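You operate a simulated robot arm through the tools that you are given. There is no shell and no other tool. Be economical: measure what you need, move in short steps, check, and stop when the job is done.

The job below is to be done with a simulated robot arm. You get a single attempt, and the scene is never put back.

JOB
Test the pink foam block's firmness and put it in the matching bay.
Fine: test that block alone, and zero the display afterwards.

Only the result counts: the job must be done as asked and must still hold three seconds after the hand-in. Knocking over, shifting, dropping, spilling or breaking anything else fails it.

ROBOT AND FRAMES
A 6-joint arm with a four-finger gripper on a trunk, on a base that drives. Base frame: it is fixed to the floor where the robot stands at the start and does not move with it; the origin is under the middle of the robot, x ahead of it, y to its left, z up; the surface under the hand at the start is at about z = 0.9. Lengths are in m, angles in rad, forces in N, time in s.
Its first joint turns from -2.897 to 2.897 rad. Places, roughly: black square under the plunger [0.6, -0.3, 0.9]; grade display [0.8, -0.2, 1]; plunger [0.6, -0.3, 1.2]; yellow zero button [0.7, -0.2, 0.9]. Payload 3.67 kg.
The TCP is the grasp point between the finger pads, 0.028 m short of the fingertips. In the tool frame z runs along the fingers and y along their closing line. The gripper opens to 0.112 m. The gripper's body begins 0.073 m behind the TCP.
Orientation is that of the tool frame in the base frame, as a unit quaternion [x, y, z, w]. With the fingers straight down and closing along the base's y, the tool's x points along the base's -x, its y along +y and its z along -z.

CONTROLS
- The arm moves only by the tool move_arm. Its argument "targets" is one flat list of numbers, 7 for each row, row after row: the shift along the base's x, y, z in m, then the turn, a rotation vector about the base's x, y, z in rad, then the gripper command, from -1 (fully open) to 1 (shut), values between in proportion. In form: [x, y, z, ax, ay, az, hand, x, y, z, ax, ay, az, hand, ...]. A call has 1 to 12 rows; each row shifts and turns the commanded pose from where the row before left it. A row lasts 0.2 s, in which the tool goes at most 0.05 m and 0.15 rad; a call with a longer step from one row to the next is refused whole, and so is a gripper value outside its range. Where a pose cannot be reached the arm comes as near as it can. A force on the tool above 40 N (or 10 N above the force at the start of the call, whichever is more), or a blocked arm, ends the call early, and 0.2 s more pass. The fingers move at their own pace and stop on an object; they squeeze with about 26 N. The grip force told is the motor's: it shows also when the fingers shut on nothing. Time passes only in rows, and 0.2 s behind the last, so rows that do not move let the fingers close. The reply holds the time, the measured pose of the TCP, the force on the tool along the base axes, the opening and the grip force, in the units named above and with some noise, with the torque about the TCP (base axes, N m) and any sound that the robot's microphone picked up.
- Cameras (640 x 400 px; columns grow to the right, rows downward): "scene" is now at [0.1011, 0.1683, 1.3426]; the picture's right is [-0.50, -0.86, 0.00], its down [-0.38, 0.22, -0.90] and it looks along [0.78, -0.45, -0.44] (base axes); focal length 288 px, centre (320, 200). "wrist" rides on the gripper at [0.06, -0.018, -0.104] in the tool frame; the picture's right is [0.29, 0.96, 0.00], its down [-0.80, 0.24, -0.55] and it looks along [-0.53, 0.16, 0.83] (tool axes); focal length 234 px, centre (320, 200). There is no depth. A picture from a camera that has moved, and an enlarged one, comes with that camera's place and axes in the base frame and with its lens.
- snapshot(camera): a new picture of that camera. It takes no simulated time.
- steer(legs): drives the robot by 1 to 6 legs, each [ahead, left, turn to the left] in m, m and rad, along the robot's own axes; the way and the turn of a leg run together, so that a leg with both is an arc; at most 1.5 m and 3.142 rad a leg. The arm and the cameras ride along, it lands a little off, and it stops where it bumps. It gives what a move gives.
- aim_head(pan, tilt): turns the head with the scene camera to pan (to the left, within 2.496 rad either way) and tilt (down, from -0.506 to 1.204), counted from straight ahead of the robot. It gives what a move gives.
- close_up(camera, box): a new picture of the part [left, top, right, bottom] of that camera's present view, enlarged. It takes no simulated time.
- close_job(): hands the job in; it is judged then, once.

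Work in short steps. Places have to be worked out from the pictures, the camera data and where the tool is seen: move nearer, look again, correct. Check each grasp and each placing, and mend what went wrong. You have 120 turns and 82 pictures in all, those below and enlarged ones among them. Open the gripper and draw the arm clear of the work before you hand the job in, unless the task says otherwise; then end with one line.

The tools are called after ">>>" by a JSON object that holds its "api" and its "payload". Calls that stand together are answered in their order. move_arm: Moves the arm, as the interface text tells. Its arguments: {"type":"object","properties":{"targets":{"type":"array","items":{"type":"number"}}},"required":["targets"]} The other tools are called the same way: steer (legs) drives the base; aim_head (pan, tilt) turns the head that bears the scene camera; snapshot (camera) takes a picture; close_up (camera, box) takes an enlarged picture of a part of a camera's view; close_job () hands the job in.

At the start:

```text
time_s: 0.0
tool_pos: [0.5429, -0.3086, 0.9997]
tool_rot: [-0.001, 1.0, 0.0, 0.0]
contact_force: [-0.6, 0.3, -0.8]
moment: [0.0, -0.02, 0.02]
opening: 0.112
gripper_force: 0.0
robot x, y, heading: [0.002, 0.0005, -0.002]
head pan, tilt: [-0.527, 0.457]
```

scene: 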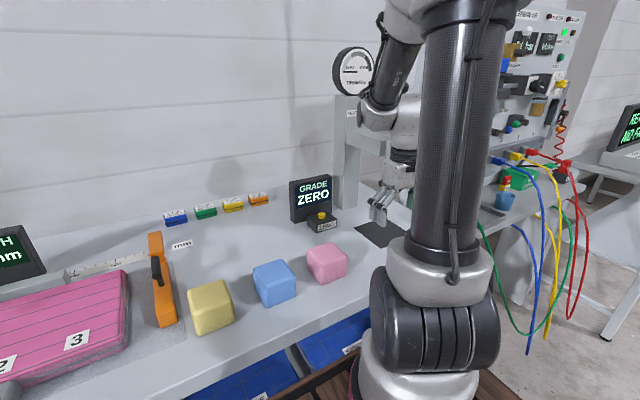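
wrist: 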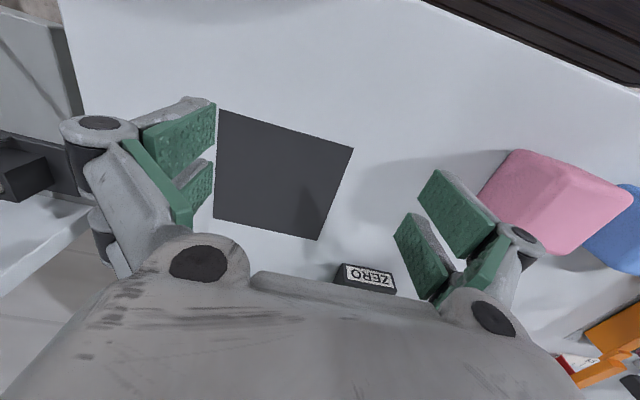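

The pink block is just left of the tool. I look for the bays (blue bins in front/below the table) and labels by tilting the head, and enlarge the tester.

>>> {"api": "close_up", "payload": {"camera": "scene", "box": [150, 30, 420, 300]}}

>>> {"api": "aim_head", "payload": {"pan": -0.3, "tilt": 0.95}}

>>> {"api": "snapshot", "payload": {"camera": "scene"}}

```text
1.48 times, centred on (285, 165) of scene
camera zoom: at [0.1011, 0.1683, 1.3426], right [-0.5, -0.86, 0.0], down [-0.38, 0.22, -0.9], along [0.78, -0.45, -0.44], focal length 426 px, centre (372, 252)
```

zoom: 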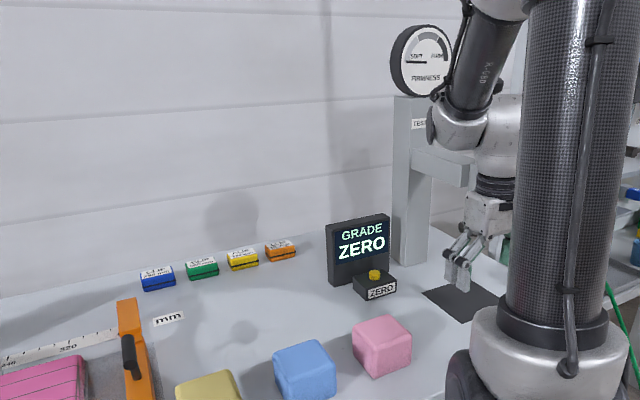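

```text
time_s: 0.9
tool_pos: [0.5425, -0.3088, 1.0005]
tool_rot: [0.0, 1.0, 0.0, 0.0]
contact_force: [0.3, 0.6, -0.4]
moment: [-0.02, 0.02, -0.02]
opening: 0.1119
gripper_force: 0.0
robot x, y, heading: [-0.0001, 0.0031, 0.004]
head pan, tilt: [-0.3, 0.949]
```

```text
78 pictures are left
camera scene: at [0.0912, 0.1929, 1.3013], right [-0.3, -0.96, 0.0], down [-0.78, 0.24, -0.58], along [0.56, -0.17, -0.81], focal length 288 px, centre (320, 200)
```

scene: 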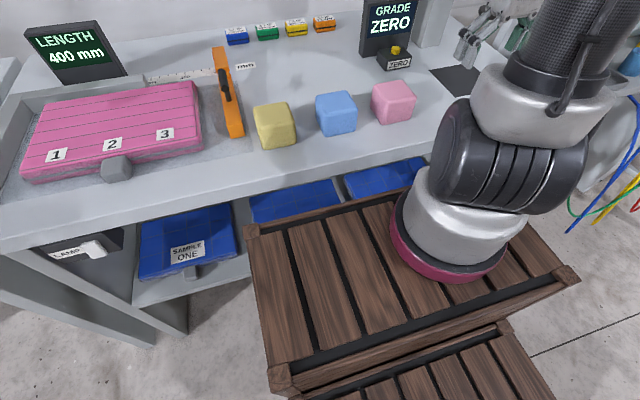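

The blue bins on the lower shelf seem to be sample trays; I need to find the bays (soft/medium/firm). I look around.

>>> {"api": "aim_head", "payload": {"pan": -1.3, "tilt": 0.5}}

>>> {"api": "snapshot", "payload": {"camera": "scene"}}

>>> {"api": "aim_head", "payload": {"pan": 0.5, "tilt": 0.5}}

>>> {"api": "snapshot", "payload": {"camera": "scene"}}

>>> {"api": "aim_head", "payload": {"pan": 1.7, "tilt": 0.5}}

>>> {"api": "snapshot", "payload": {"camera": "scene"}}

```text
time_s: 2.2
tool_pos: [0.5441, -0.3091, 0.9994]
tool_rot: [-0.001, 1.0, 0.0, 0.0]
contact_force: [0.2, -0.2, 0.0]
moment: [0.01, -0.01, 0.01]
opening: 0.1121
gripper_force: 0.1
robot x, y, heading: [0.0002, -0.0046, 0.002]
head pan, tilt: [-1.3, 0.499]
```

```text
77 pictures are left
camera scene: at [0.0461, 0.1268, 1.3387], right [-0.96, -0.27, 0.0], down [-0.13, 0.46, -0.88], along [0.24, -0.85, -0.48], focal length 288 px, centre (320, 200)
```

scene: 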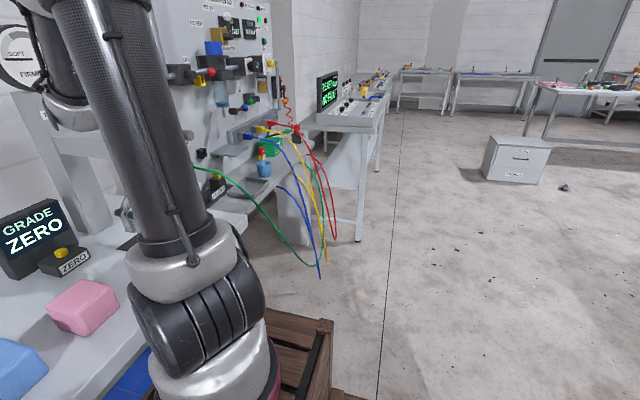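

```text
time_s: 4.0
tool_pos: [0.5425, -0.3091, 1.0004]
tool_rot: [0.0, 1.0, 0.001, 0.0]
contact_force: [0.2, 0.5, 0.2]
moment: [0.01, 0.03, -0.01]
opening: 0.1117
gripper_force: 0.0
robot x, y, heading: [0.0012, 0.0022, -0.002]
head pan, tilt: [0.499, 0.499]
```

```text
76 pictures are left
camera scene: at [0.1016, 0.2579, 1.3388], right [0.48, -0.88, 0.0], down [-0.42, -0.23, -0.88], along [0.77, 0.42, -0.48], focal length 288 px, centre (320, 200)
```

scene: 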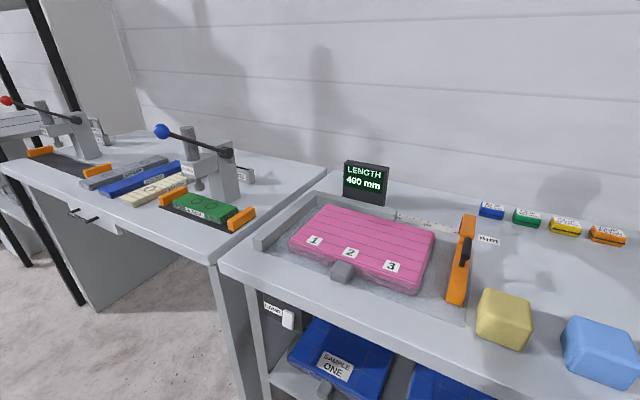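

```text
time_s: 5.4
tool_pos: [0.5431, -0.3086, 0.9998]
tool_rot: [-0.001, 1.0, 0.001, -0.001]
contact_force: [0.6, -0.3, 0.2]
moment: [0.0, -0.02, 0.0]
opening: 0.1122
gripper_force: 0.0
robot x, y, heading: [0.0028, -0.0053, -0.0]
head pan, tilt: [1.7, 0.499]
```

```text
75 pictures are left
camera scene: at [0.0101, 0.3047, 1.3388], right [0.99, 0.13, 0.0], down [0.06, -0.47, -0.88], along [-0.11, 0.87, -0.48], focal length 288 px, centre (320, 200)
```

scene: 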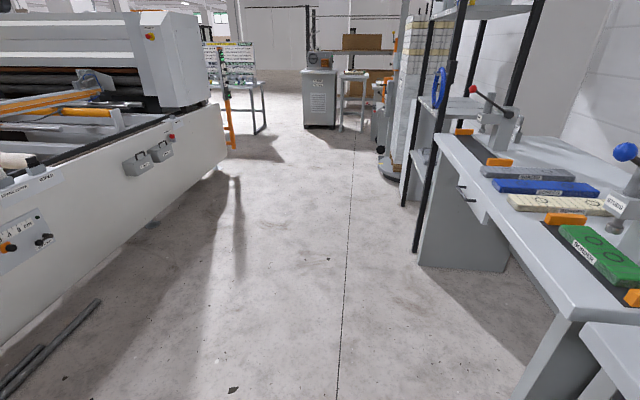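

The other blue bins on the lower shelf have labels too; I point the head at them.

>>> {"api": "aim_head", "payload": {"pan": -0.4, "tilt": 0.6}}

>>> {"api": "close_up", "payload": {"camera": "scene", "box": [120, 240, 400, 400]}}

>>> {"api": "close_up", "payload": {"camera": "scene", "box": [60, 100, 380, 300]}}

```text
time_s: 7.4
tool_pos: [0.5436, -0.3088, 0.9993]
tool_rot: [0.0, 1.0, 0.0, 0.0]
contact_force: [-0.9, -1.5, -0.3]
moment: [-0.01, 0.03, -0.04]
opening: 0.112
gripper_force: 0.1
robot x, y, heading: [0.0012, -0.0011, -0.002]
head pan, tilt: [-0.4, 0.6]
```

```text
2.29 times, centred on (260, 320) of scene
camera zoom: at [0.1031, 0.1801, 1.3297], right [-0.39, -0.92, 0.0], down [-0.52, 0.22, -0.83], along [0.76, -0.32, -0.56], focal length 658 px, centre (457, -74)
```

zoom: 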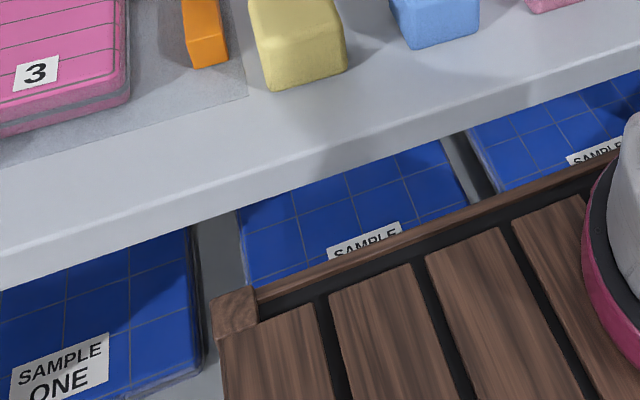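

```text
2.00 times, centred on (220, 200) of scene
camera zoom: at [0.1031, 0.1801, 1.3297], right [-0.39, -0.92, 0.0], down [-0.52, 0.22, -0.83], along [0.76, -0.32, -0.56], focal length 576 px, centre (520, 200)
```

zoom: 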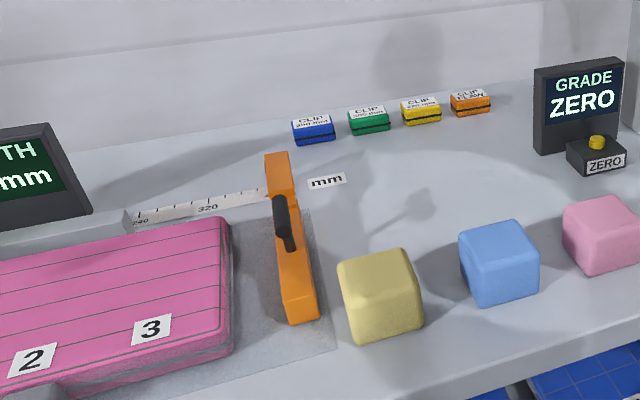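

The bays aren't clear yet; I look to the right of the tester and behind the robot.

>>> {"api": "aim_head", "payload": {"pan": -0.95, "tilt": 0.4}}

>>> {"api": "snapshot", "payload": {"camera": "scene"}}

>>> {"api": "aim_head", "payload": {"pan": -2.45, "tilt": 0.5}}

>>> {"api": "snapshot", "payload": {"camera": "scene"}}

>>> {"api": "aim_head", "payload": {"pan": 2.49, "tilt": 0.5}}

>>> {"api": "snapshot", "payload": {"camera": "scene"}}

```text
time_s: 8.4
tool_pos: [0.5428, -0.3096, 0.999]
tool_rot: [-0.001, 1.0, 0.0, 0.0]
contact_force: [0.6, 0.0, -0.8]
moment: [0.0, 0.01, 0.0]
opening: 0.1118
gripper_force: 0.2
robot x, y, heading: [-0.0023, 0.0018, 0.004]
head pan, tilt: [-0.949, 0.4]
```

```text
72 pictures are left
camera scene: at [0.0757, 0.1392, 1.3479], right [-0.81, -0.58, 0.0], down [-0.23, 0.32, -0.92], along [0.54, -0.75, -0.39], focal length 288 px, centre (320, 200)
```

scene: 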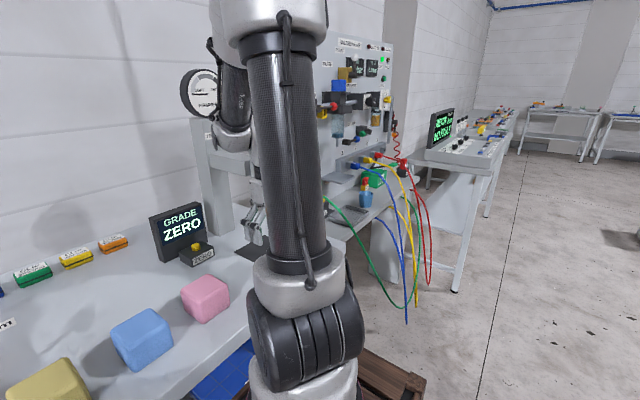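

```text
time_s: 10.0
tool_pos: [0.5433, -0.3099, 1.0005]
tool_rot: [0.0, 1.0, 0.0, 0.001]
contact_force: [0.1, -0.1, 0.4]
moment: [-0.01, 0.0, -0.01]
opening: 0.1118
gripper_force: 0.1
robot x, y, heading: [-0.0031, -0.0012, -0.001]
head pan, tilt: [-2.45, 0.499]
```

```text
71 pictures are left
camera scene: at [-0.0484, 0.1564, 1.3388], right [-0.64, 0.77, 0.0], down [0.37, 0.31, -0.88], along [-0.68, -0.56, -0.48], focal length 288 px, centre (320, 200)
```

scene: 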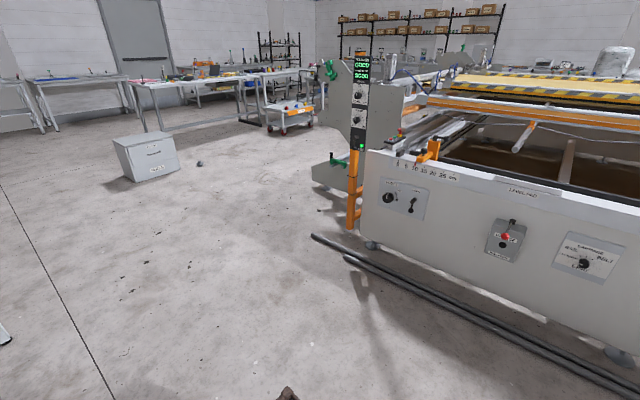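

```text
time_s: 13.9
tool_pos: [0.5427, -0.3095, 0.9999]
tool_rot: [0.0, 1.0, -0.001, 0.0]
contact_force: [-0.3, 0.1, 0.2]
moment: [-0.01, -0.01, 0.02]
opening: 0.1119
gripper_force: 0.0
robot x, y, heading: [0.0007, -0.0025, 0.002]
head pan, tilt: [2.491, 0.499]
```

```text
70 pictures are left
camera scene: at [-0.0507, 0.2696, 1.3388], right [0.61, 0.8, 0.0], down [0.38, -0.29, -0.88], along [-0.7, 0.53, -0.48], focal length 288 px, centre (320, 200)
```

scene: 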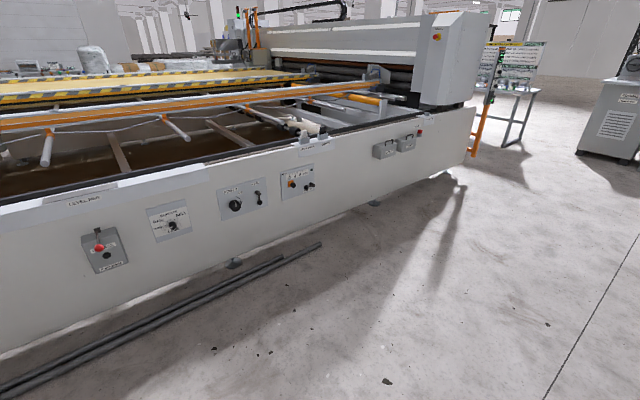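

Nothing like firmness bays elsewhere; the area behind the arm (right of the black square) is hidden. I shift the arm left and up to clear the view.

>>> {"api": "move_arm", "payload": {"targets": [0, 0.03, 0.01, 0, 0, 0, -1, 0, 0.03, 0.03, 0, 0, 0, -1, 0, 0.04, 0.03, 0, 0, 0, -1, 0, 0.04, 0.03, 0, 0, 0, -1, 0, 0.045, 0.02, 0, 0, 0, -1, 0, 0.045, 0.02, 0, 0, 0, -1, 0, 0.05, 0, 0, 0, 0, -1, 0, 0.05, 0, 0, 0, 0, -1]}}

>>> {"api": "aim_head", "payload": {"pan": -0.8, "tilt": 0.5}}

>>> {"api": "snapshot", "payload": {"camera": "scene"}}

>>> {"api": "snapshot", "payload": {"camera": "wrist"}}

```text
time_s: 15.7
tool_pos: [0.5418, 0.0229, 1.1381]
tool_rot: [0.001, 1.0, 0.0, 0.001]
contact_force: [-0.3, -0.4, 0.0]
moment: [0.05, 0.0, -0.02]
opening: 0.1119
gripper_force: 0.1
robot x, y, heading: [-0.0012, 0.0008, -0.003]
head pan, tilt: [2.491, 0.499]
```

```text
time_s: 18.4
tool_pos: [0.5424, 0.0234, 1.1378]
tool_rot: [-0.001, 1.0, 0.001, 0.0]
contact_force: [0.1, 0.2, 0.0]
moment: [-0.02, -0.01, -0.02]
opening: 0.112
gripper_force: 0.1
robot x, y, heading: [-0.0015, -0.0019, -0.002]
head pan, tilt: [-0.799, 0.499]
```

```text
69 pictures are left
camera scene: at [0.0852, 0.1493, 1.3388], right [-0.72, -0.7, 0.0], down [-0.33, 0.34, -0.88], along [0.61, -0.63, -0.48], focal length 288 px, centre (320, 200)
```

scene: 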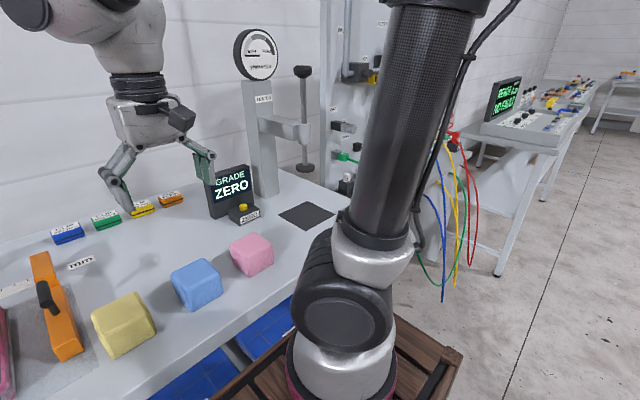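

```text
68 pictures are left
camera wrist: at [0.4812, 0.004, 1.244], right [-0.29, 0.96, 0.0], down [0.8, 0.24, 0.55], along [0.53, 0.16, -0.83], focal length 234 px, centre (320, 200)
```

wrist: 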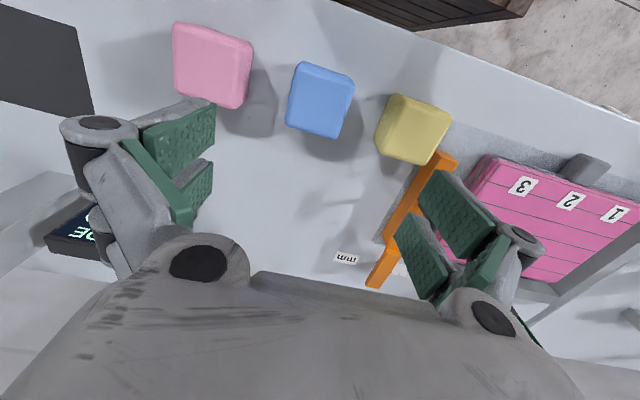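

No bays on the table top. I zoom in at the under-shelf area to the left.

>>> {"api": "aim_head", "payload": {"pan": 0.3, "tilt": 0.9}}

>>> {"api": "snapshot", "payload": {"camera": "scene"}}

```text
time_s: 19.8
tool_pos: [0.5416, 0.0234, 1.1383]
tool_rot: [0.0, 1.0, 0.0, 0.0]
contact_force: [-0.7, -0.7, 0.5]
moment: [-0.02, 0.02, -0.02]
opening: 0.1118
gripper_force: 0.0
robot x, y, heading: [0.0037, 0.0005, -0.0]
head pan, tilt: [0.3, 0.901]
```

```text
67 pictures are left
camera scene: at [0.0939, 0.2368, 1.3049], right [0.29, -0.96, 0.0], down [-0.75, -0.23, -0.62], along [0.59, 0.18, -0.78], focal length 288 px, centre (320, 200)
```

scene: 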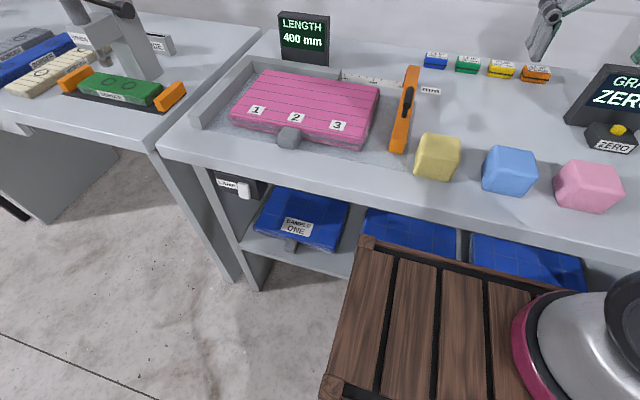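

The under-shelf isn't fully visible. I back up 0.6 m to read it and the surroundings.

>>> {"api": "steer", "payload": {"legs": [[-0.6, 0, 0]]}}

>>> {"api": "aim_head", "payload": {"pan": -0.1, "tilt": 0.7}}

>>> {"api": "snapshot", "payload": {"camera": "scene"}}

```text
time_s: 23.2
tool_pos: [-0.063, 0.0203, 1.1374]
tool_rot: [0.006, 1.0, 0.001, -0.001]
contact_force: [0.1, 0.2, -0.7]
moment: [-0.04, -0.01, -0.03]
opening: 0.1121
gripper_force: 0.0
robot x, y, heading: [-0.6046, 0.0045, -0.012]
head pan, tilt: [0.3, 0.901]
```

```text
time_s: 24.1
tool_pos: [-0.0644, 0.0206, 1.1376]
tool_rot: [0.004, 1.0, 0.0, 0.0]
contact_force: [-0.5, -0.7, 0.1]
moment: [0.0, 0.04, 0.0]
opening: 0.1117
gripper_force: 0.1
robot x, y, heading: [-0.6026, 0.0046, -0.011]
head pan, tilt: [-0.099, 0.7]
```

```text
66 pictures are left
camera scene: at [-0.4973, 0.2083, 1.321], right [-0.11, -0.99, 0.0], down [-0.64, 0.07, -0.76], along [0.76, -0.08, -0.64], focal length 288 px, centre (320, 200)
```

scene: 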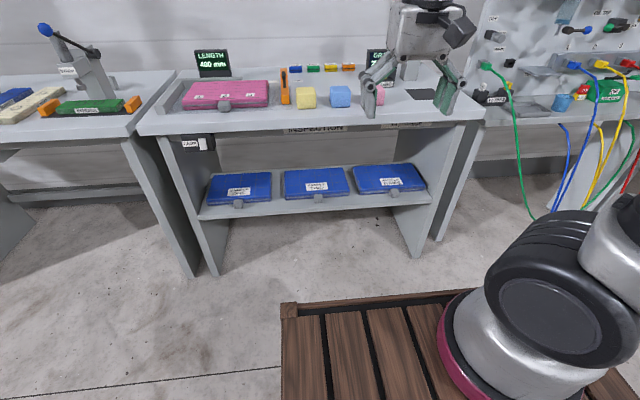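

>>> {"api": "close_up", "payload": {"camera": "scene", "box": [130, 100, 450, 220]}}

>>> {"api": "close_up", "payload": {"camera": "scene", "box": [370, 90, 530, 170]}}

>>> {"api": "aim_head", "payload": {"pan": -0.9, "tilt": 0.4}}

>>> {"api": "snapshot", "payload": {"camera": "scene"}}

>>> {"api": "aim_head", "payload": {"pan": 0.7, "tilt": 0.4}}

>>> {"api": "snapshot", "payload": {"camera": "scene"}}

```text
2.00 times, centred on (290, 160) of scene
camera zoom: at [-0.4973, 0.2083, 1.321], right [-0.11, -0.99, 0.0], down [-0.64, 0.07, -0.76], along [0.76, -0.08, -0.64], focal length 576 px, centre (380, 280)
```

zoom: 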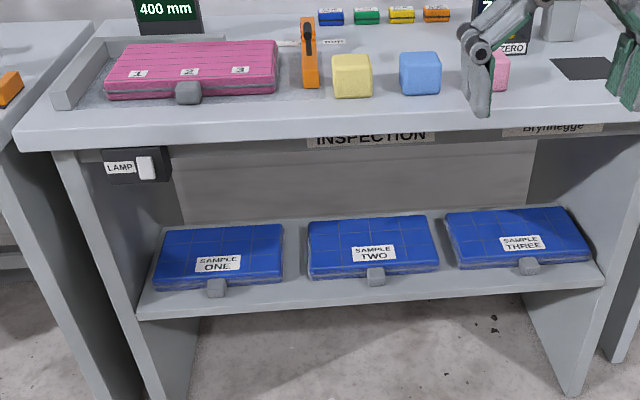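

```text
4.00 times, centred on (450, 130) of scene
camera zoom: at [-0.4973, 0.2083, 1.321], right [-0.11, -0.99, 0.0], down [-0.64, 0.07, -0.76], along [0.76, -0.08, -0.64], focal length 1151 px, centre (-200, 480)
```

zoom: 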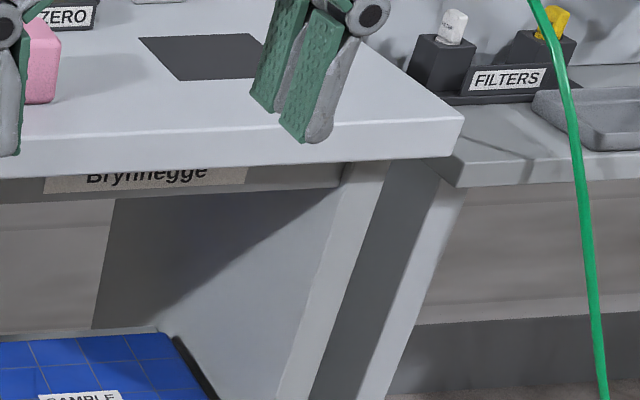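

```text
time_s: 25.2
tool_pos: [-0.0633, 0.0213, 1.1379]
tool_rot: [0.006, 1.0, 0.001, 0.0]
contact_force: [0.0, 0.4, 0.0]
moment: [-0.02, 0.01, 0.02]
opening: 0.112
gripper_force: 0.0
robot x, y, heading: [-0.6033, 0.0056, -0.006]
head pan, tilt: [-0.901, 0.4]
```

```text
63 pictures are left
camera scene: at [-0.5249, 0.1444, 1.3479], right [-0.79, -0.61, 0.0], down [-0.24, 0.31, -0.92], along [0.56, -0.73, -0.39], focal length 288 px, centre (320, 200)
```

scene: 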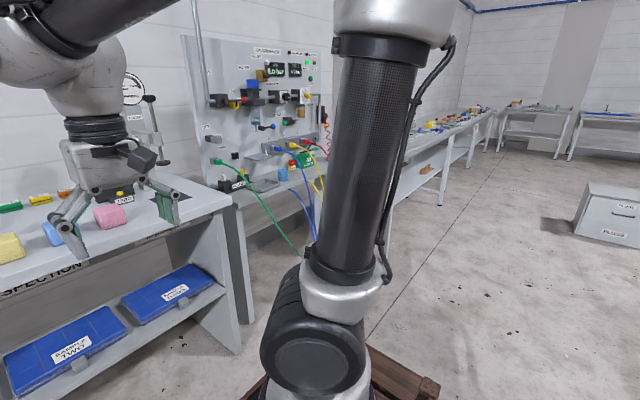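

```text
time_s: 26.9
tool_pos: [-0.0632, 0.021, 1.138]
tool_rot: [0.005, 1.0, 0.0, -0.001]
contact_force: [0.1, -0.6, -0.2]
moment: [-0.01, 0.02, 0.0]
opening: 0.1118
gripper_force: 0.0
robot x, y, heading: [-0.6113, 0.0048, -0.013]
head pan, tilt: [0.7, 0.4]
```

```text
62 pictures are left
camera scene: at [-0.5101, 0.2764, 1.3479], right [0.64, -0.77, 0.0], down [-0.3, -0.25, -0.92], along [0.71, 0.58, -0.39], focal length 288 px, centre (320, 200)
```

scene: 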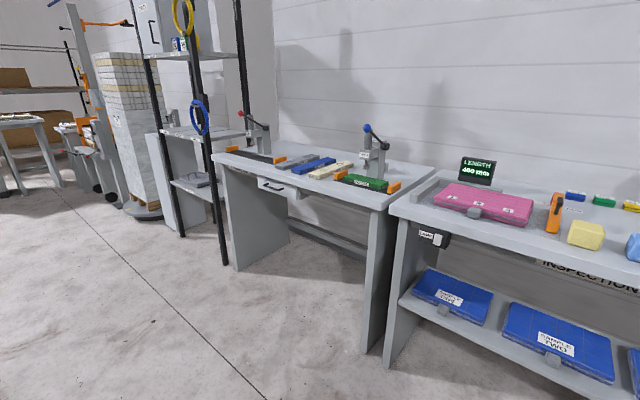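

I examine the right side: the grey box on the floor and further benches.

>>> {"api": "aim_head", "payload": {"pan": -1.3, "tilt": 0.3}}

>>> {"api": "close_up", "payload": {"camera": "scene", "box": [200, 100, 420, 260]}}

>>> {"api": "close_up", "payload": {"camera": "scene", "box": [380, 60, 640, 260]}}

```text
time_s: 28.8
tool_pos: [-0.0629, 0.022, 1.1383]
tool_rot: [0.005, 1.0, 0.0, 0.0]
contact_force: [0.2, -0.1, -0.7]
moment: [0.02, -0.01, 0.0]
opening: 0.1119
gripper_force: 0.0
robot x, y, heading: [-0.6014, 0.0029, -0.016]
head pan, tilt: [-1.3, 0.3]
```

```text
2.50 times, centred on (310, 180) of scene
camera zoom: at [-0.5577, 0.1274, 1.3572], right [-0.97, -0.26, 0.0], down [-0.08, 0.29, -0.96], along [0.25, -0.92, -0.3], focal length 719 px, centre (345, 250)
```

zoom: 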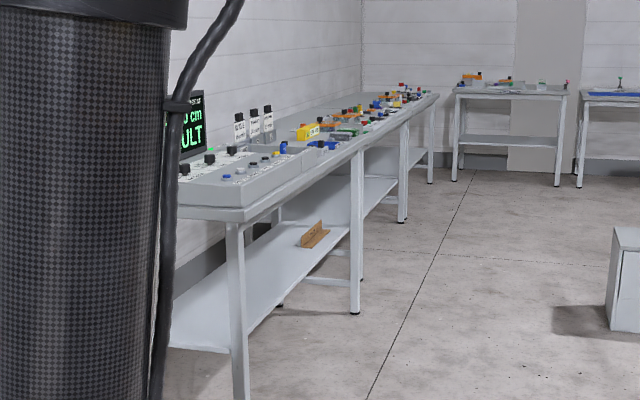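

```text
2.00 times, centred on (510, 160) of scene
camera zoom: at [-0.5577, 0.1274, 1.3572], right [-0.97, -0.26, 0.0], down [-0.08, 0.29, -0.96], along [0.25, -0.92, -0.3], focal length 576 px, centre (-60, 280)
```

zoom: 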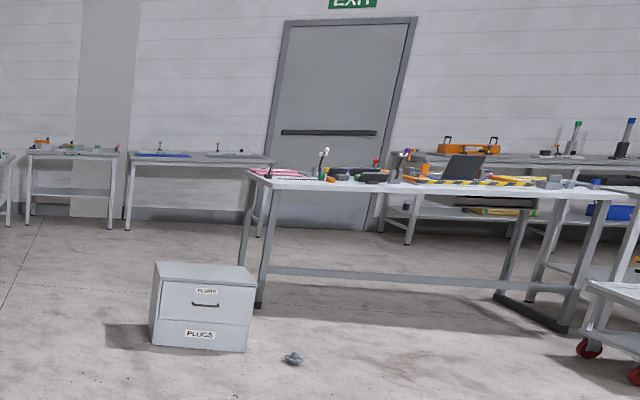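

>>> {"api": "aim_head", "payload": {"pan": 0.9, "tilt": 0.3}}

>>> {"api": "close_up", "payload": {"camera": "scene", "box": [0, 20, 320, 220]}}

>>> {"api": "close_up", "payload": {"camera": "scene", "box": [280, 100, 540, 260]}}

```text
time_s: 30.9
tool_pos: [-0.064, 0.0222, 1.1379]
tool_rot: [0.005, 1.0, 0.0, 0.001]
contact_force: [0.4, -0.4, -0.4]
moment: [0.04, 0.03, -0.02]
opening: 0.112
gripper_force: 0.0
robot x, y, heading: [-0.6046, 0.0029, -0.011]
head pan, tilt: [0.901, 0.3]
```

```text
2.00 times, centred on (160, 120) of scene
camera zoom: at [-0.5229, 0.2901, 1.3572], right [0.78, -0.63, 0.0], down [-0.19, -0.23, -0.96], along [0.6, 0.74, -0.3], focal length 576 px, centre (640, 360)
```

zoom: 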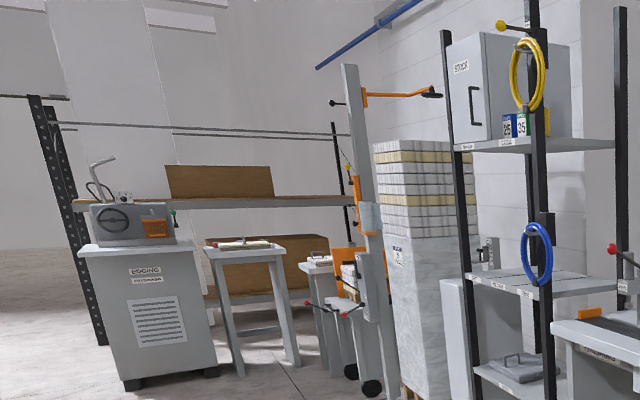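

```text
2.46 times, centred on (410, 180) of scene
camera zoom: at [-0.5229, 0.2901, 1.3572], right [0.78, -0.63, 0.0], down [-0.19, -0.23, -0.96], along [0.6, 0.74, -0.3], focal length 708 px, centre (98, 249)
```

zoom: 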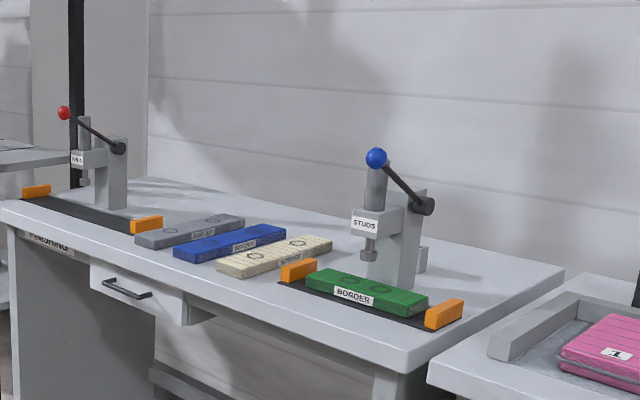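

>>> {"api": "aim_head", "payload": {"pan": -1.9, "tilt": 0.2}}

>>> {"api": "close_up", "payload": {"camera": "scene", "box": [0, 50, 640, 350]}}

>>> {"api": "close_up", "payload": {"camera": "scene", "box": [160, 130, 400, 280]}}

>>> {"api": "aim_head", "payload": {"pan": 1.5, "tilt": 0.2}}

>>> {"api": "snapshot", "payload": {"camera": "scene"}}

```text
time_s: 33.3
tool_pos: [-0.063, 0.0217, 1.1378]
tool_rot: [0.006, 1.0, 0.0, 0.0]
contact_force: [0.1, -0.4, -0.3]
moment: [0.0, 0.01, 0.02]
opening: 0.1118
gripper_force: 0.1
robot x, y, heading: [-0.6049, 0.0062, -0.012]
head pan, tilt: [-1.901, 0.201]
```

```text
1.00 times, centred on (320, 200) of scene (not enlarged: the box is as wide or as high as the picture)
camera zoom: at [-0.6128, 0.1298, 1.3665], right [-0.94, 0.33, 0.0], down [0.07, 0.19, -0.98], along [-0.33, -0.92, -0.2], focal length 288 px, centre (320, 200)
```

zoom: 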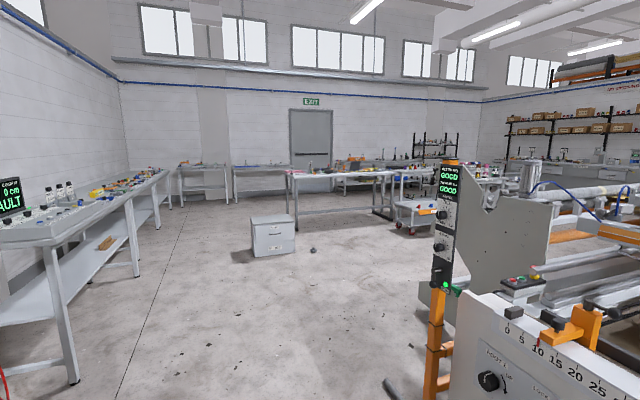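

```text
2.67 times, centred on (280, 205) of scene
camera zoom: at [-0.6128, 0.1298, 1.3665], right [-0.94, 0.33, 0.0], down [0.07, 0.19, -0.98], along [-0.33, -0.92, -0.2], focal length 767 px, centre (427, 187)
```

zoom: 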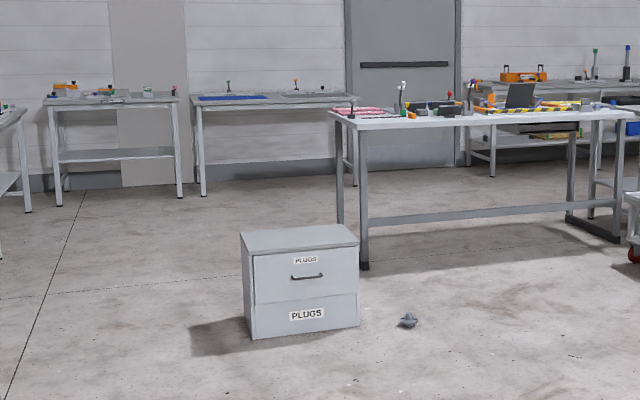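

```text
time_s: 36.2
tool_pos: [-0.0636, 0.0214, 1.1386]
tool_rot: [0.005, 1.0, -0.001, 0.0]
contact_force: [0.9, -0.2, 0.7]
moment: [-0.02, 0.0, 0.0]
opening: 0.112
gripper_force: 0.0
robot x, y, heading: [-0.6026, 0.0045, -0.014]
head pan, tilt: [1.499, 0.201]
```

```text
55 pictures are left
camera scene: at [-0.574, 0.3105, 1.3665], right [1.0, -0.08, 0.0], down [-0.02, -0.2, -0.98], along [0.08, 0.98, -0.2], focal length 288 px, centre (320, 200)
```

scene: 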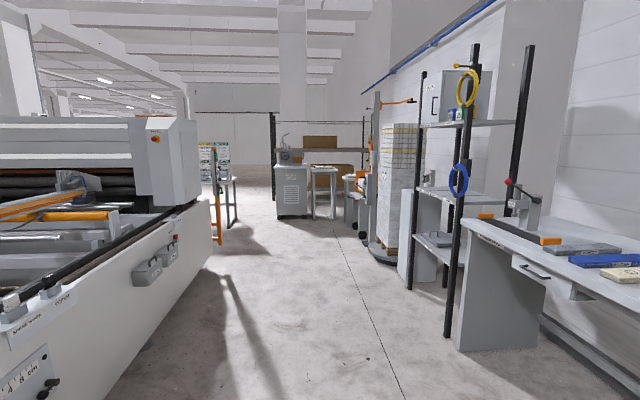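

The shelf rack has labels on its tiers; I zoom on it.

>>> {"api": "close_up", "payload": {"camera": "scene", "box": [390, 90, 550, 260]}}

>>> {"api": "close_up", "payload": {"camera": "scene", "box": [420, 180, 500, 250]}}

```text
2.35 times, centred on (470, 175) of scene
camera zoom: at [-0.574, 0.3105, 1.3665], right [1.0, -0.08, 0.0], down [-0.02, -0.2, -0.98], along [0.08, 0.98, -0.2], focal length 677 px, centre (-33, 259)
```

zoom: 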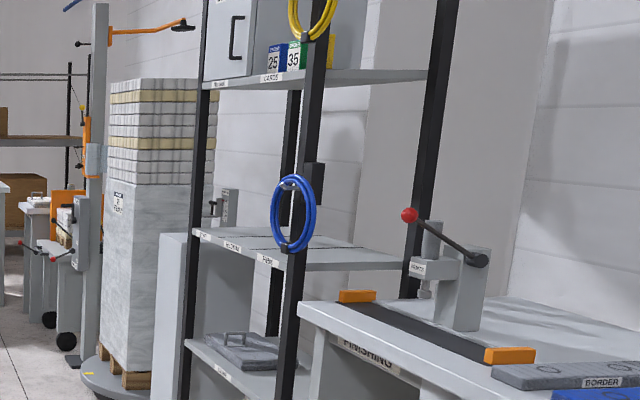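

```text
5.71 times, centred on (460, 215) of scene
camera zoom: at [-0.574, 0.3105, 1.3665], right [1.0, -0.08, 0.0], down [-0.02, -0.2, -0.98], along [0.08, 0.98, -0.2], focal length 1644 px, centre (-480, 114)
```

zoom: 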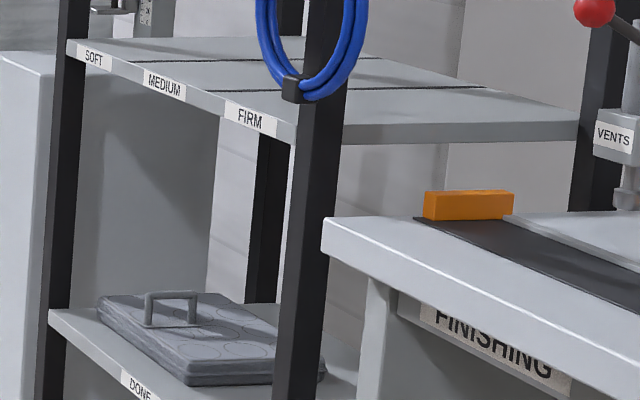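

The bays are SOFT / MEDIUM / FIRM on the rack's middle shelf to the left. Now I drive back to the inspection bench.

>>> {"api": "steer", "payload": {"legs": [[0.6, -0.01, 0.012]]}}

>>> {"api": "aim_head", "payload": {"pan": -0.55, "tilt": 0.5}}

>>> {"api": "snapshot", "payload": {"camera": "scene"}}

>>> {"api": "snapshot", "payload": {"camera": "wrist"}}

```text
time_s: 39.6
tool_pos: [0.5398, 0.0201, 1.1371]
tool_rot: [-0.005, 1.0, 0.0, 0.0]
contact_force: [0.3, 0.2, 0.0]
moment: [0.03, 0.02, -0.01]
opening: 0.112
gripper_force: 0.1
robot x, y, heading: [-0.0014, -0.007, 0.008]
head pan, tilt: [1.499, 0.201]
```

```text
time_s: 41.6
tool_pos: [0.5392, 0.0205, 1.1374]
tool_rot: [-0.004, 1.0, 0.0, -0.001]
contact_force: [-0.4, -0.1, -0.5]
moment: [0.03, -0.03, 0.01]
opening: 0.1121
gripper_force: 0.1
robot x, y, heading: [0.0015, -0.009, 0.009]
head pan, tilt: [-0.55, 0.499]
```

```text
52 pictures are left
camera scene: at [0.0956, 0.16, 1.3388], right [-0.52, -0.86, 0.0], down [-0.41, 0.25, -0.88], along [0.75, -0.45, -0.48], focal length 288 px, centre (320, 200)
```

scene: 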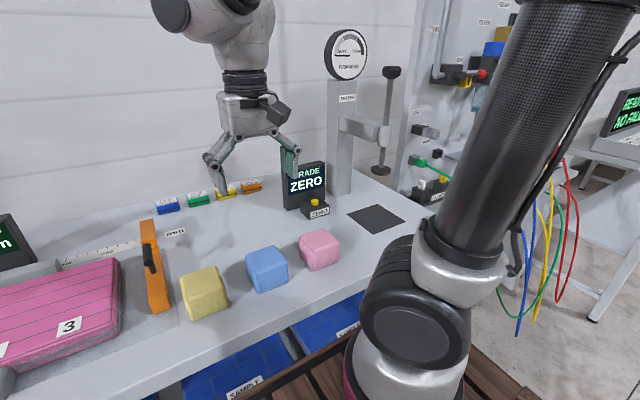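

```text
51 pictures are left
camera wrist: at [0.4788, 0.0004, 1.244], right [-0.3, 0.96, 0.0], down [0.8, 0.25, 0.55], along [0.53, 0.16, -0.83], focal length 234 px, centre (320, 200)
```

wrist: 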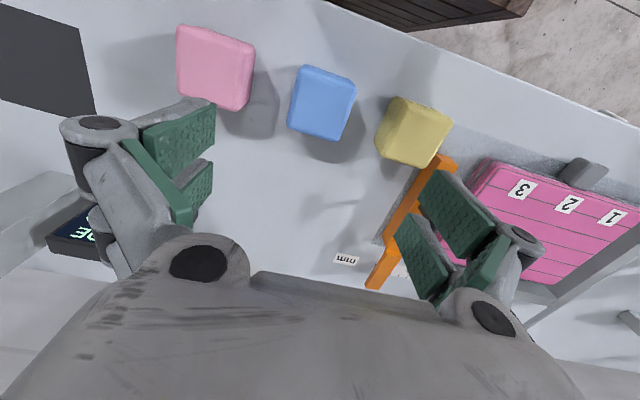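

Pink block is near (0.53, -0.10), axis-aligned, about 0.065 wide; the black square centre is about (0.60, -0.33), with the plunger foot hanging about z 1.05. A vertical gripper would hit the plunger, so I'll hold the block with the tool pitched 45°. I back up slightly for reach and pitch the tool.

>>> {"api": "steer", "payload": {"legs": [[-0.14, 0, -0.008]]}}

>>> {"api": "move_arm", "payload": {"targets": [0.03, -0.02, 0, 0, -0.131, 0, -1, 0.03, -0.02, 0, 0, -0.131, 0, -1, 0.02, -0.02, 0, 0, -0.131, 0, -1, 0.0, -0.02, 0, 0, -0.131, 0, -1, 0.0, -0.02, 0, 0, -0.131, 0, -1, 0.0, -0.02, 0, 0, -0.131, 0, -0.7]}}

>>> {"api": "snapshot", "payload": {"camera": "wrist"}}

>>> {"api": "snapshot", "payload": {"camera": "scene"}}

```text
time_s: 42.9
tool_pos: [0.3973, 0.0156, 1.1383]
tool_rot: [0.0, 1.0, 0.0, 0.001]
contact_force: [-0.1, 0.1, 0.4]
moment: [-0.01, -0.06, 0.0]
opening: 0.1116
gripper_force: 0.1
robot x, y, heading: [-0.1443, -0.0093, 0.001]
head pan, tilt: [-0.55, 0.499]
```

```text
time_s: 44.3
tool_pos: [0.4913, -0.1135, 1.1538]
tool_rot: [-0.002, 0.924, 0.002, 0.383]
contact_force: [0.9, 1.1, 0.8]
moment: [-0.02, 0.0, 0.0]
opening: 0.0952
gripper_force: 0.0
out of reach, approached as far as the arm can: row 6
robot x, y, heading: [-0.1467, -0.0094, 0.002]
head pan, tilt: [-0.55, 0.499]
```

```text
50 pictures are left
camera wrist: at [0.3725, -0.134, 1.1872], right [-0.21, 0.96, -0.2], down [0.17, 0.24, 0.96], along [0.96, 0.16, -0.21], focal length 234 px, centre (320, 200)
```

wrist: 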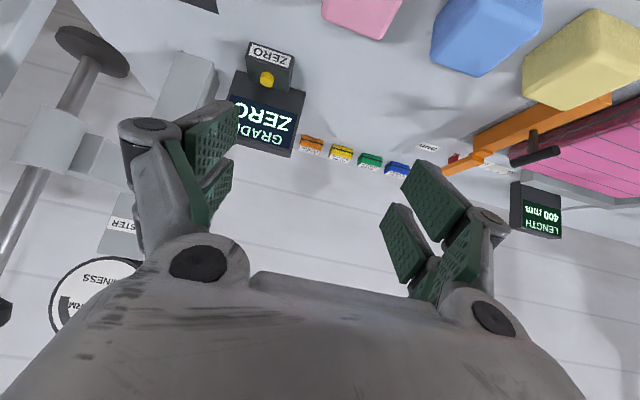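

```text
49 pictures are left
camera scene: at [-0.0456, 0.1586, 1.3388], right [-0.52, -0.85, 0.0], down [-0.41, 0.25, -0.88], along [0.75, -0.46, -0.48], focal length 288 px, centre (320, 200)
```

scene: 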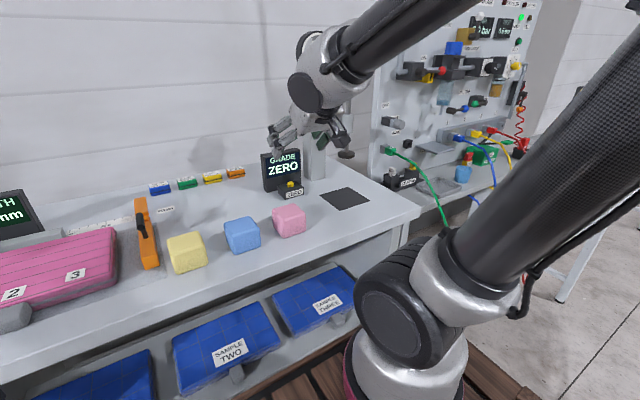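

Tool is at the reach limit on the near side; I back up another 0.1 m and move over to just above and behind the pink block.

>>> {"api": "steer", "payload": {"legs": [[-0.1, 0, 0]]}}

>>> {"api": "move_arm", "payload": {"targets": [0.04, 0, -0.03, 0, 0, 0, -0.7, 0.03, 0, -0.03, 0, 0, 0, -0.7, 0, 0, 0, 0, 0, 0, -0.7]}}

>>> {"api": "snapshot", "payload": {"camera": "wrist"}}

>>> {"api": "snapshot", "payload": {"camera": "scene"}}

```text
time_s: 45.5
tool_pos: [0.3908, -0.1144, 1.1546]
tool_rot: [0.0, 0.924, 0.0, 0.382]
contact_force: [-1.3, -1.1, 1.3]
moment: [-0.01, -0.01, -0.04]
opening: 0.0953
gripper_force: 0.0
robot x, y, heading: [-0.2427, -0.0065, -0.001]
head pan, tilt: [-0.55, 0.499]
```

```text
time_s: 46.3
tool_pos: [0.4619, -0.1234, 1.1053]
tool_rot: [-0.002, 0.926, 0.004, 0.377]
contact_force: [-0.1, -0.3, 0.0]
moment: [0.01, -0.02, 0.02]
opening: 0.0954
gripper_force: 0.0
out of reach, approached as far as the arm can: row 2
robot x, y, heading: [-0.2434, -0.0064, 0.0]
head pan, tilt: [-0.55, 0.499]
```

```text
48 pictures are left
camera wrist: at [0.3451, -0.144, 1.1398], right [-0.21, 0.96, -0.2], down [0.18, 0.24, 0.96], along [0.96, 0.17, -0.22], focal length 234 px, centre (320, 200)
```

wrist: 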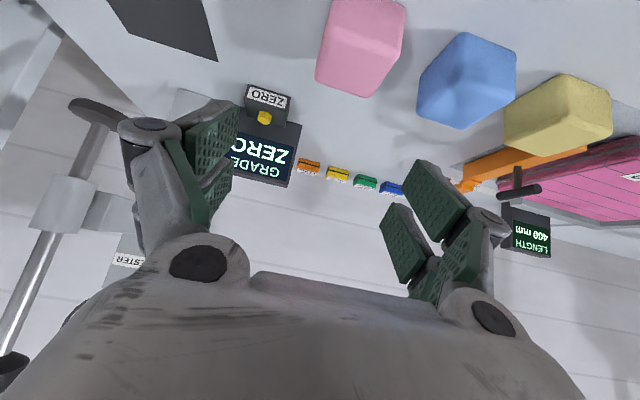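

```text
47 pictures are left
camera scene: at [-0.1448, 0.1585, 1.3388], right [-0.52, -0.85, 0.0], down [-0.41, 0.25, -0.88], along [0.75, -0.46, -0.48], focal length 288 px, centre (320, 200)
```

scene: 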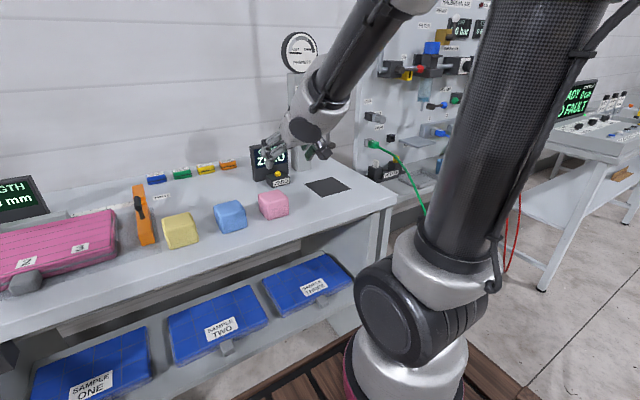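

Slight reach trouble at this height; I reduce the pitch to about 36° and descend toward the pre-grasp pose behind the block.

>>> {"api": "move_arm", "payload": {"targets": [0, 0.01, -0.03, 0, 0.08, 0, -0.7, 0, 0.01, -0.03, 0, 0.07, 0, -0.7, 0, 0, -0.02, 0, 0, 0, -0.7, 0, 0, 0, 0, 0, 0, -0.7]}}

>>> {"api": "snapshot", "payload": {"camera": "wrist"}}

```text
time_s: 47.3
tool_pos: [0.4676, -0.1113, 1.042]
tool_rot: [0.0, 0.952, 0.003, 0.307]
contact_force: [-0.3, -0.4, -0.3]
moment: [-0.01, 0.01, -0.01]
opening: 0.0952
gripper_force: 0.1
out of reach, approached as far as the arm can: row 3
robot x, y, heading: [-0.2479, -0.0062, 0.001]
head pan, tilt: [-0.55, 0.499]
```

```text
46 pictures are left
camera wrist: at [0.3566, -0.1314, 1.0927], right [-0.24, 0.96, -0.16], down [0.32, 0.24, 0.92], along [0.92, 0.17, -0.36], focal length 234 px, centre (320, 200)
```

wrist: 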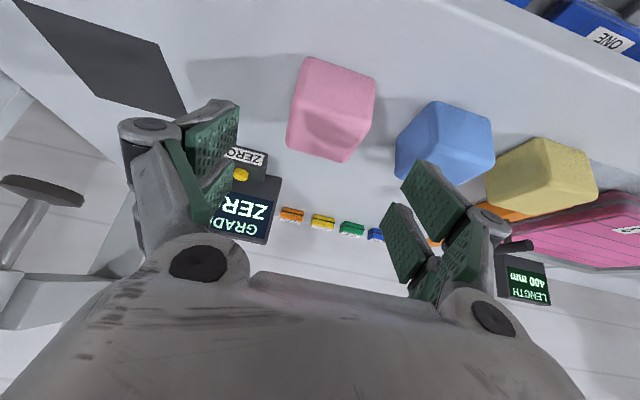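

The near-side reach is likely still the limit, so I back up 0.1 m more and continue forward with the arm.

>>> {"api": "steer", "payload": {"legs": [[-0.1, 0, 0]]}}

>>> {"api": "move_arm", "payload": {"targets": [0.045, 0.005, 0, 0, 0, 0, -0.7, 0.045, 0.005, 0, 0, 0, 0, -0.7, 0, 0, -0.01, 0, 0, 0, -0.7, 0, 0, 0, 0, 0, 0, -0.7]}}

>>> {"api": "snapshot", "payload": {"camera": "wrist"}}

```text
time_s: 48.4
tool_pos: [0.3677, -0.1127, 1.0415]
tool_rot: [0.0, 0.952, 0.003, 0.307]
contact_force: [0.1, 0.5, -0.1]
moment: [0.02, 0.0, -0.01]
opening: 0.0955
gripper_force: 0.0
robot x, y, heading: [-0.3431, -0.0096, -0.005]
head pan, tilt: [-0.55, 0.499]
```

```text
time_s: 49.4
tool_pos: [0.4562, -0.1015, 1.0319]
tool_rot: [0.0, 0.951, 0.004, 0.308]
contact_force: [-0.4, 0.8, 0.3]
moment: [0.04, 0.04, 0.01]
opening: 0.095
gripper_force: 0.1
robot x, y, heading: [-0.3435, -0.0074, -0.001]
head pan, tilt: [-0.55, 0.499]
```

```text
45 pictures are left
camera wrist: at [0.3448, -0.1208, 1.0838], right [-0.24, 0.96, -0.16], down [0.32, 0.24, 0.92], along [0.92, 0.16, -0.36], focal length 234 px, centre (320, 200)
```

wrist: 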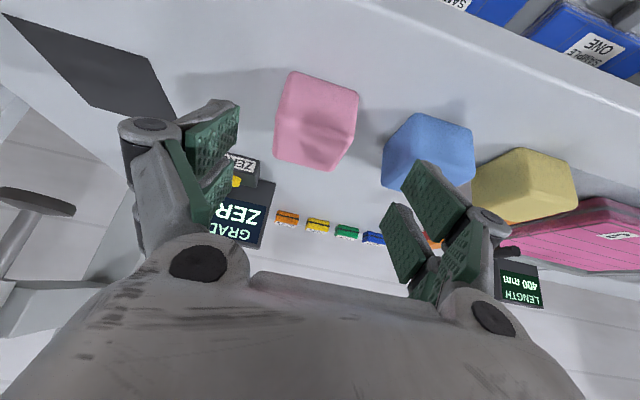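

Reached cleanly now. Block centre refined to about (0.535, -0.104), 0.066 wide. I restore 45° pitch and slide in along the tool axis to straddle the block.

>>> {"api": "move_arm", "payload": {"targets": [0, 0, -0.025, 0, -0.15, 0, -0.7, 0.025, -0.002, -0.025, 0, 0, 0, -0.7, 0.022, 0, -0.022, 0, 0, 0, -0.7, 0, 0, 0, 0, 0, 0, -0.7]}}

>>> {"api": "snapshot", "payload": {"camera": "wrist"}}

>>> {"api": "close_up", "payload": {"camera": "scene", "box": [160, 100, 420, 260]}}

```text
time_s: 50.4
tool_pos: [0.4632, -0.106, 1.0222]
tool_rot: [-0.005, 0.95, 0.015, 0.312]
contact_force: [-1.2, 0.5, -1.4]
moment: [-0.01, 0.01, 0.02]
opening: 0.095
gripper_force: 0.0
out of reach, approached as far as the arm can: row 1, 2, 3
robot x, y, heading: [-0.3467, -0.0067, 0.001]
head pan, tilt: [-0.55, 0.499]
```

```text
44 pictures are left
camera wrist: at [0.3513, -0.1282, 1.0727], right [-0.25, 0.96, -0.15], down [0.31, 0.22, 0.93], along [0.92, 0.19, -0.35], focal length 234 px, centre (320, 200)
```

wrist: 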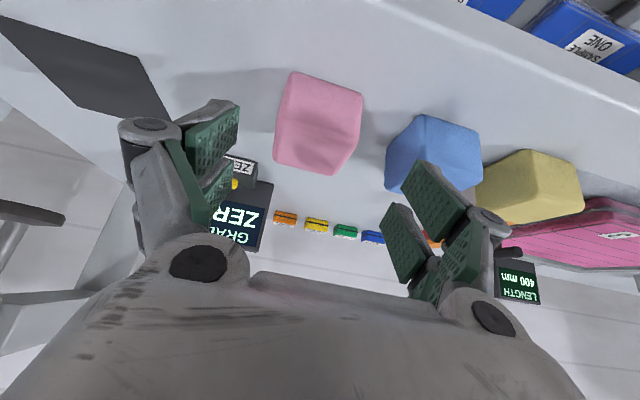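

```text
2.46 times, centred on (290, 180) of scene
camera zoom: at [-0.2438, 0.1585, 1.3388], right [-0.52, -0.85, 0.0], down [-0.41, 0.25, -0.88], along [0.75, -0.46, -0.48], focal length 708 px, centre (394, 249)
```

zoom: 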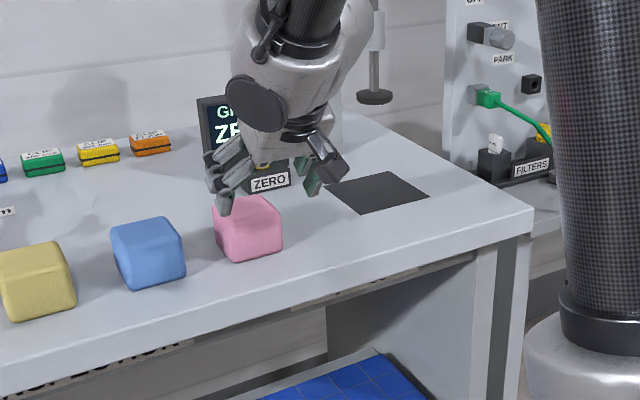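

The wrist can't pitch to 45° here; 36° suffices with the block held nearer its front. I restore 36°.

>>> {"api": "move_arm", "payload": {"targets": [0, 0, 0, 0, 0.15, 0, -0.7, 0, 0, 0, 0, 0, 0, -0.7]}}

```text
time_s: 51.0
tool_pos: [0.4634, -0.106, 1.022]
tool_rot: [-0.004, 0.97, 0.014, 0.242]
contact_force: [0.8, 0.4, 0.2]
moment: [0.0, -0.02, -0.01]
opening: 0.0952
gripper_force: 0.0
robot x, y, heading: [-0.3422, -0.01, -0.002]
head pan, tilt: [-0.55, 0.499]
```

Command snaps to the reached pose. Now I correct the small roll, pitch back to about 35° while descending into the straddle.

>>> {"api": "move_arm", "payload": {"targets": [0.015, 0.002, -0.015, -0.025, -0.06, -0.015, -0.7, 0.015, 0, -0.02, 0, -0.05, 0, -0.7, 0.015, 0, -0.02, 0, 0, 0, -0.7, 0, 0, 0, 0, 0, 0, -0.7]}}

>>> {"api": "close_up", "payload": {"camera": "wrist", "box": [100, 20, 560, 300]}}

```text
time_s: 52.0
tool_pos: [0.4878, -0.1071, 0.9993]
tool_rot: [0.001, 0.958, -0.003, 0.285]
contact_force: [0.3, 0.1, -0.4]
moment: [0.05, -0.01, -0.02]
opening: 0.0953
gripper_force: 0.1
out of reach, approached as far as the arm can: row 2, 3
robot x, y, heading: [-0.3424, -0.0088, -0.001]
head pan, tilt: [-0.55, 0.499]
```

```text
1.39 times, centred on (330, 160) of wrist
camera zoom: at [0.3804, -0.126, 1.0557], right [-0.24, 0.96, -0.16], down [0.37, 0.24, 0.9], along [0.9, 0.15, -0.41], focal length 326 px, centre (306, 256)
```

zoom: 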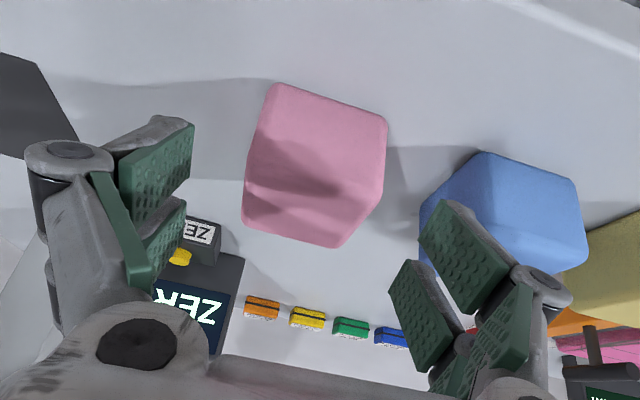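

Tilt limit shrinks as I go lower; about 27° is still enough to clear the plunger when holding near the front. I ease the pitch and go down to grasp height at (0.523, -0.105, 0.94).

>>> {"api": "move_arm", "payload": {"targets": [0.01, 0.002, -0.02, 0, 0.1, 0, -0.7, 0.012, 0, -0.02, 0, 0, 0, -0.7, 0.013, 0, -0.019, 0, 0, 0, -0.7, 0, 0, 0, 0, 0, 0, -0.7]}}

>>> {"api": "close_up", "payload": {"camera": "wrist", "box": [100, 20, 560, 300]}}

```text
time_s: 53.0
tool_pos: [0.5241, -0.1067, 0.9409]
tool_rot: [0.0, 0.969, 0.001, 0.248]
contact_force: [0.0, -0.3, -0.1]
moment: [0.02, 0.01, 0.0]
opening: 0.0952
gripper_force: 0.1
robot x, y, heading: [-0.3417, -0.0085, -0.004]
head pan, tilt: [-0.55, 0.499]
```

```text
1.39 times, centred on (330, 160) of wrist
camera zoom: at [0.4193, -0.1266, 1.0058], right [-0.25, 0.96, -0.14], down [0.44, 0.24, 0.87], along [0.86, 0.16, -0.48], focal length 326 px, centre (306, 256)
```

zoom: 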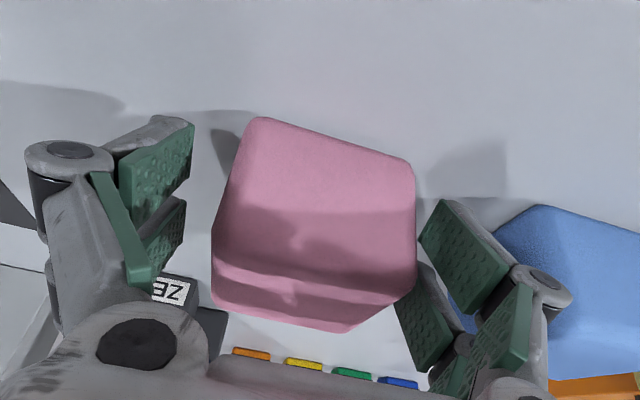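

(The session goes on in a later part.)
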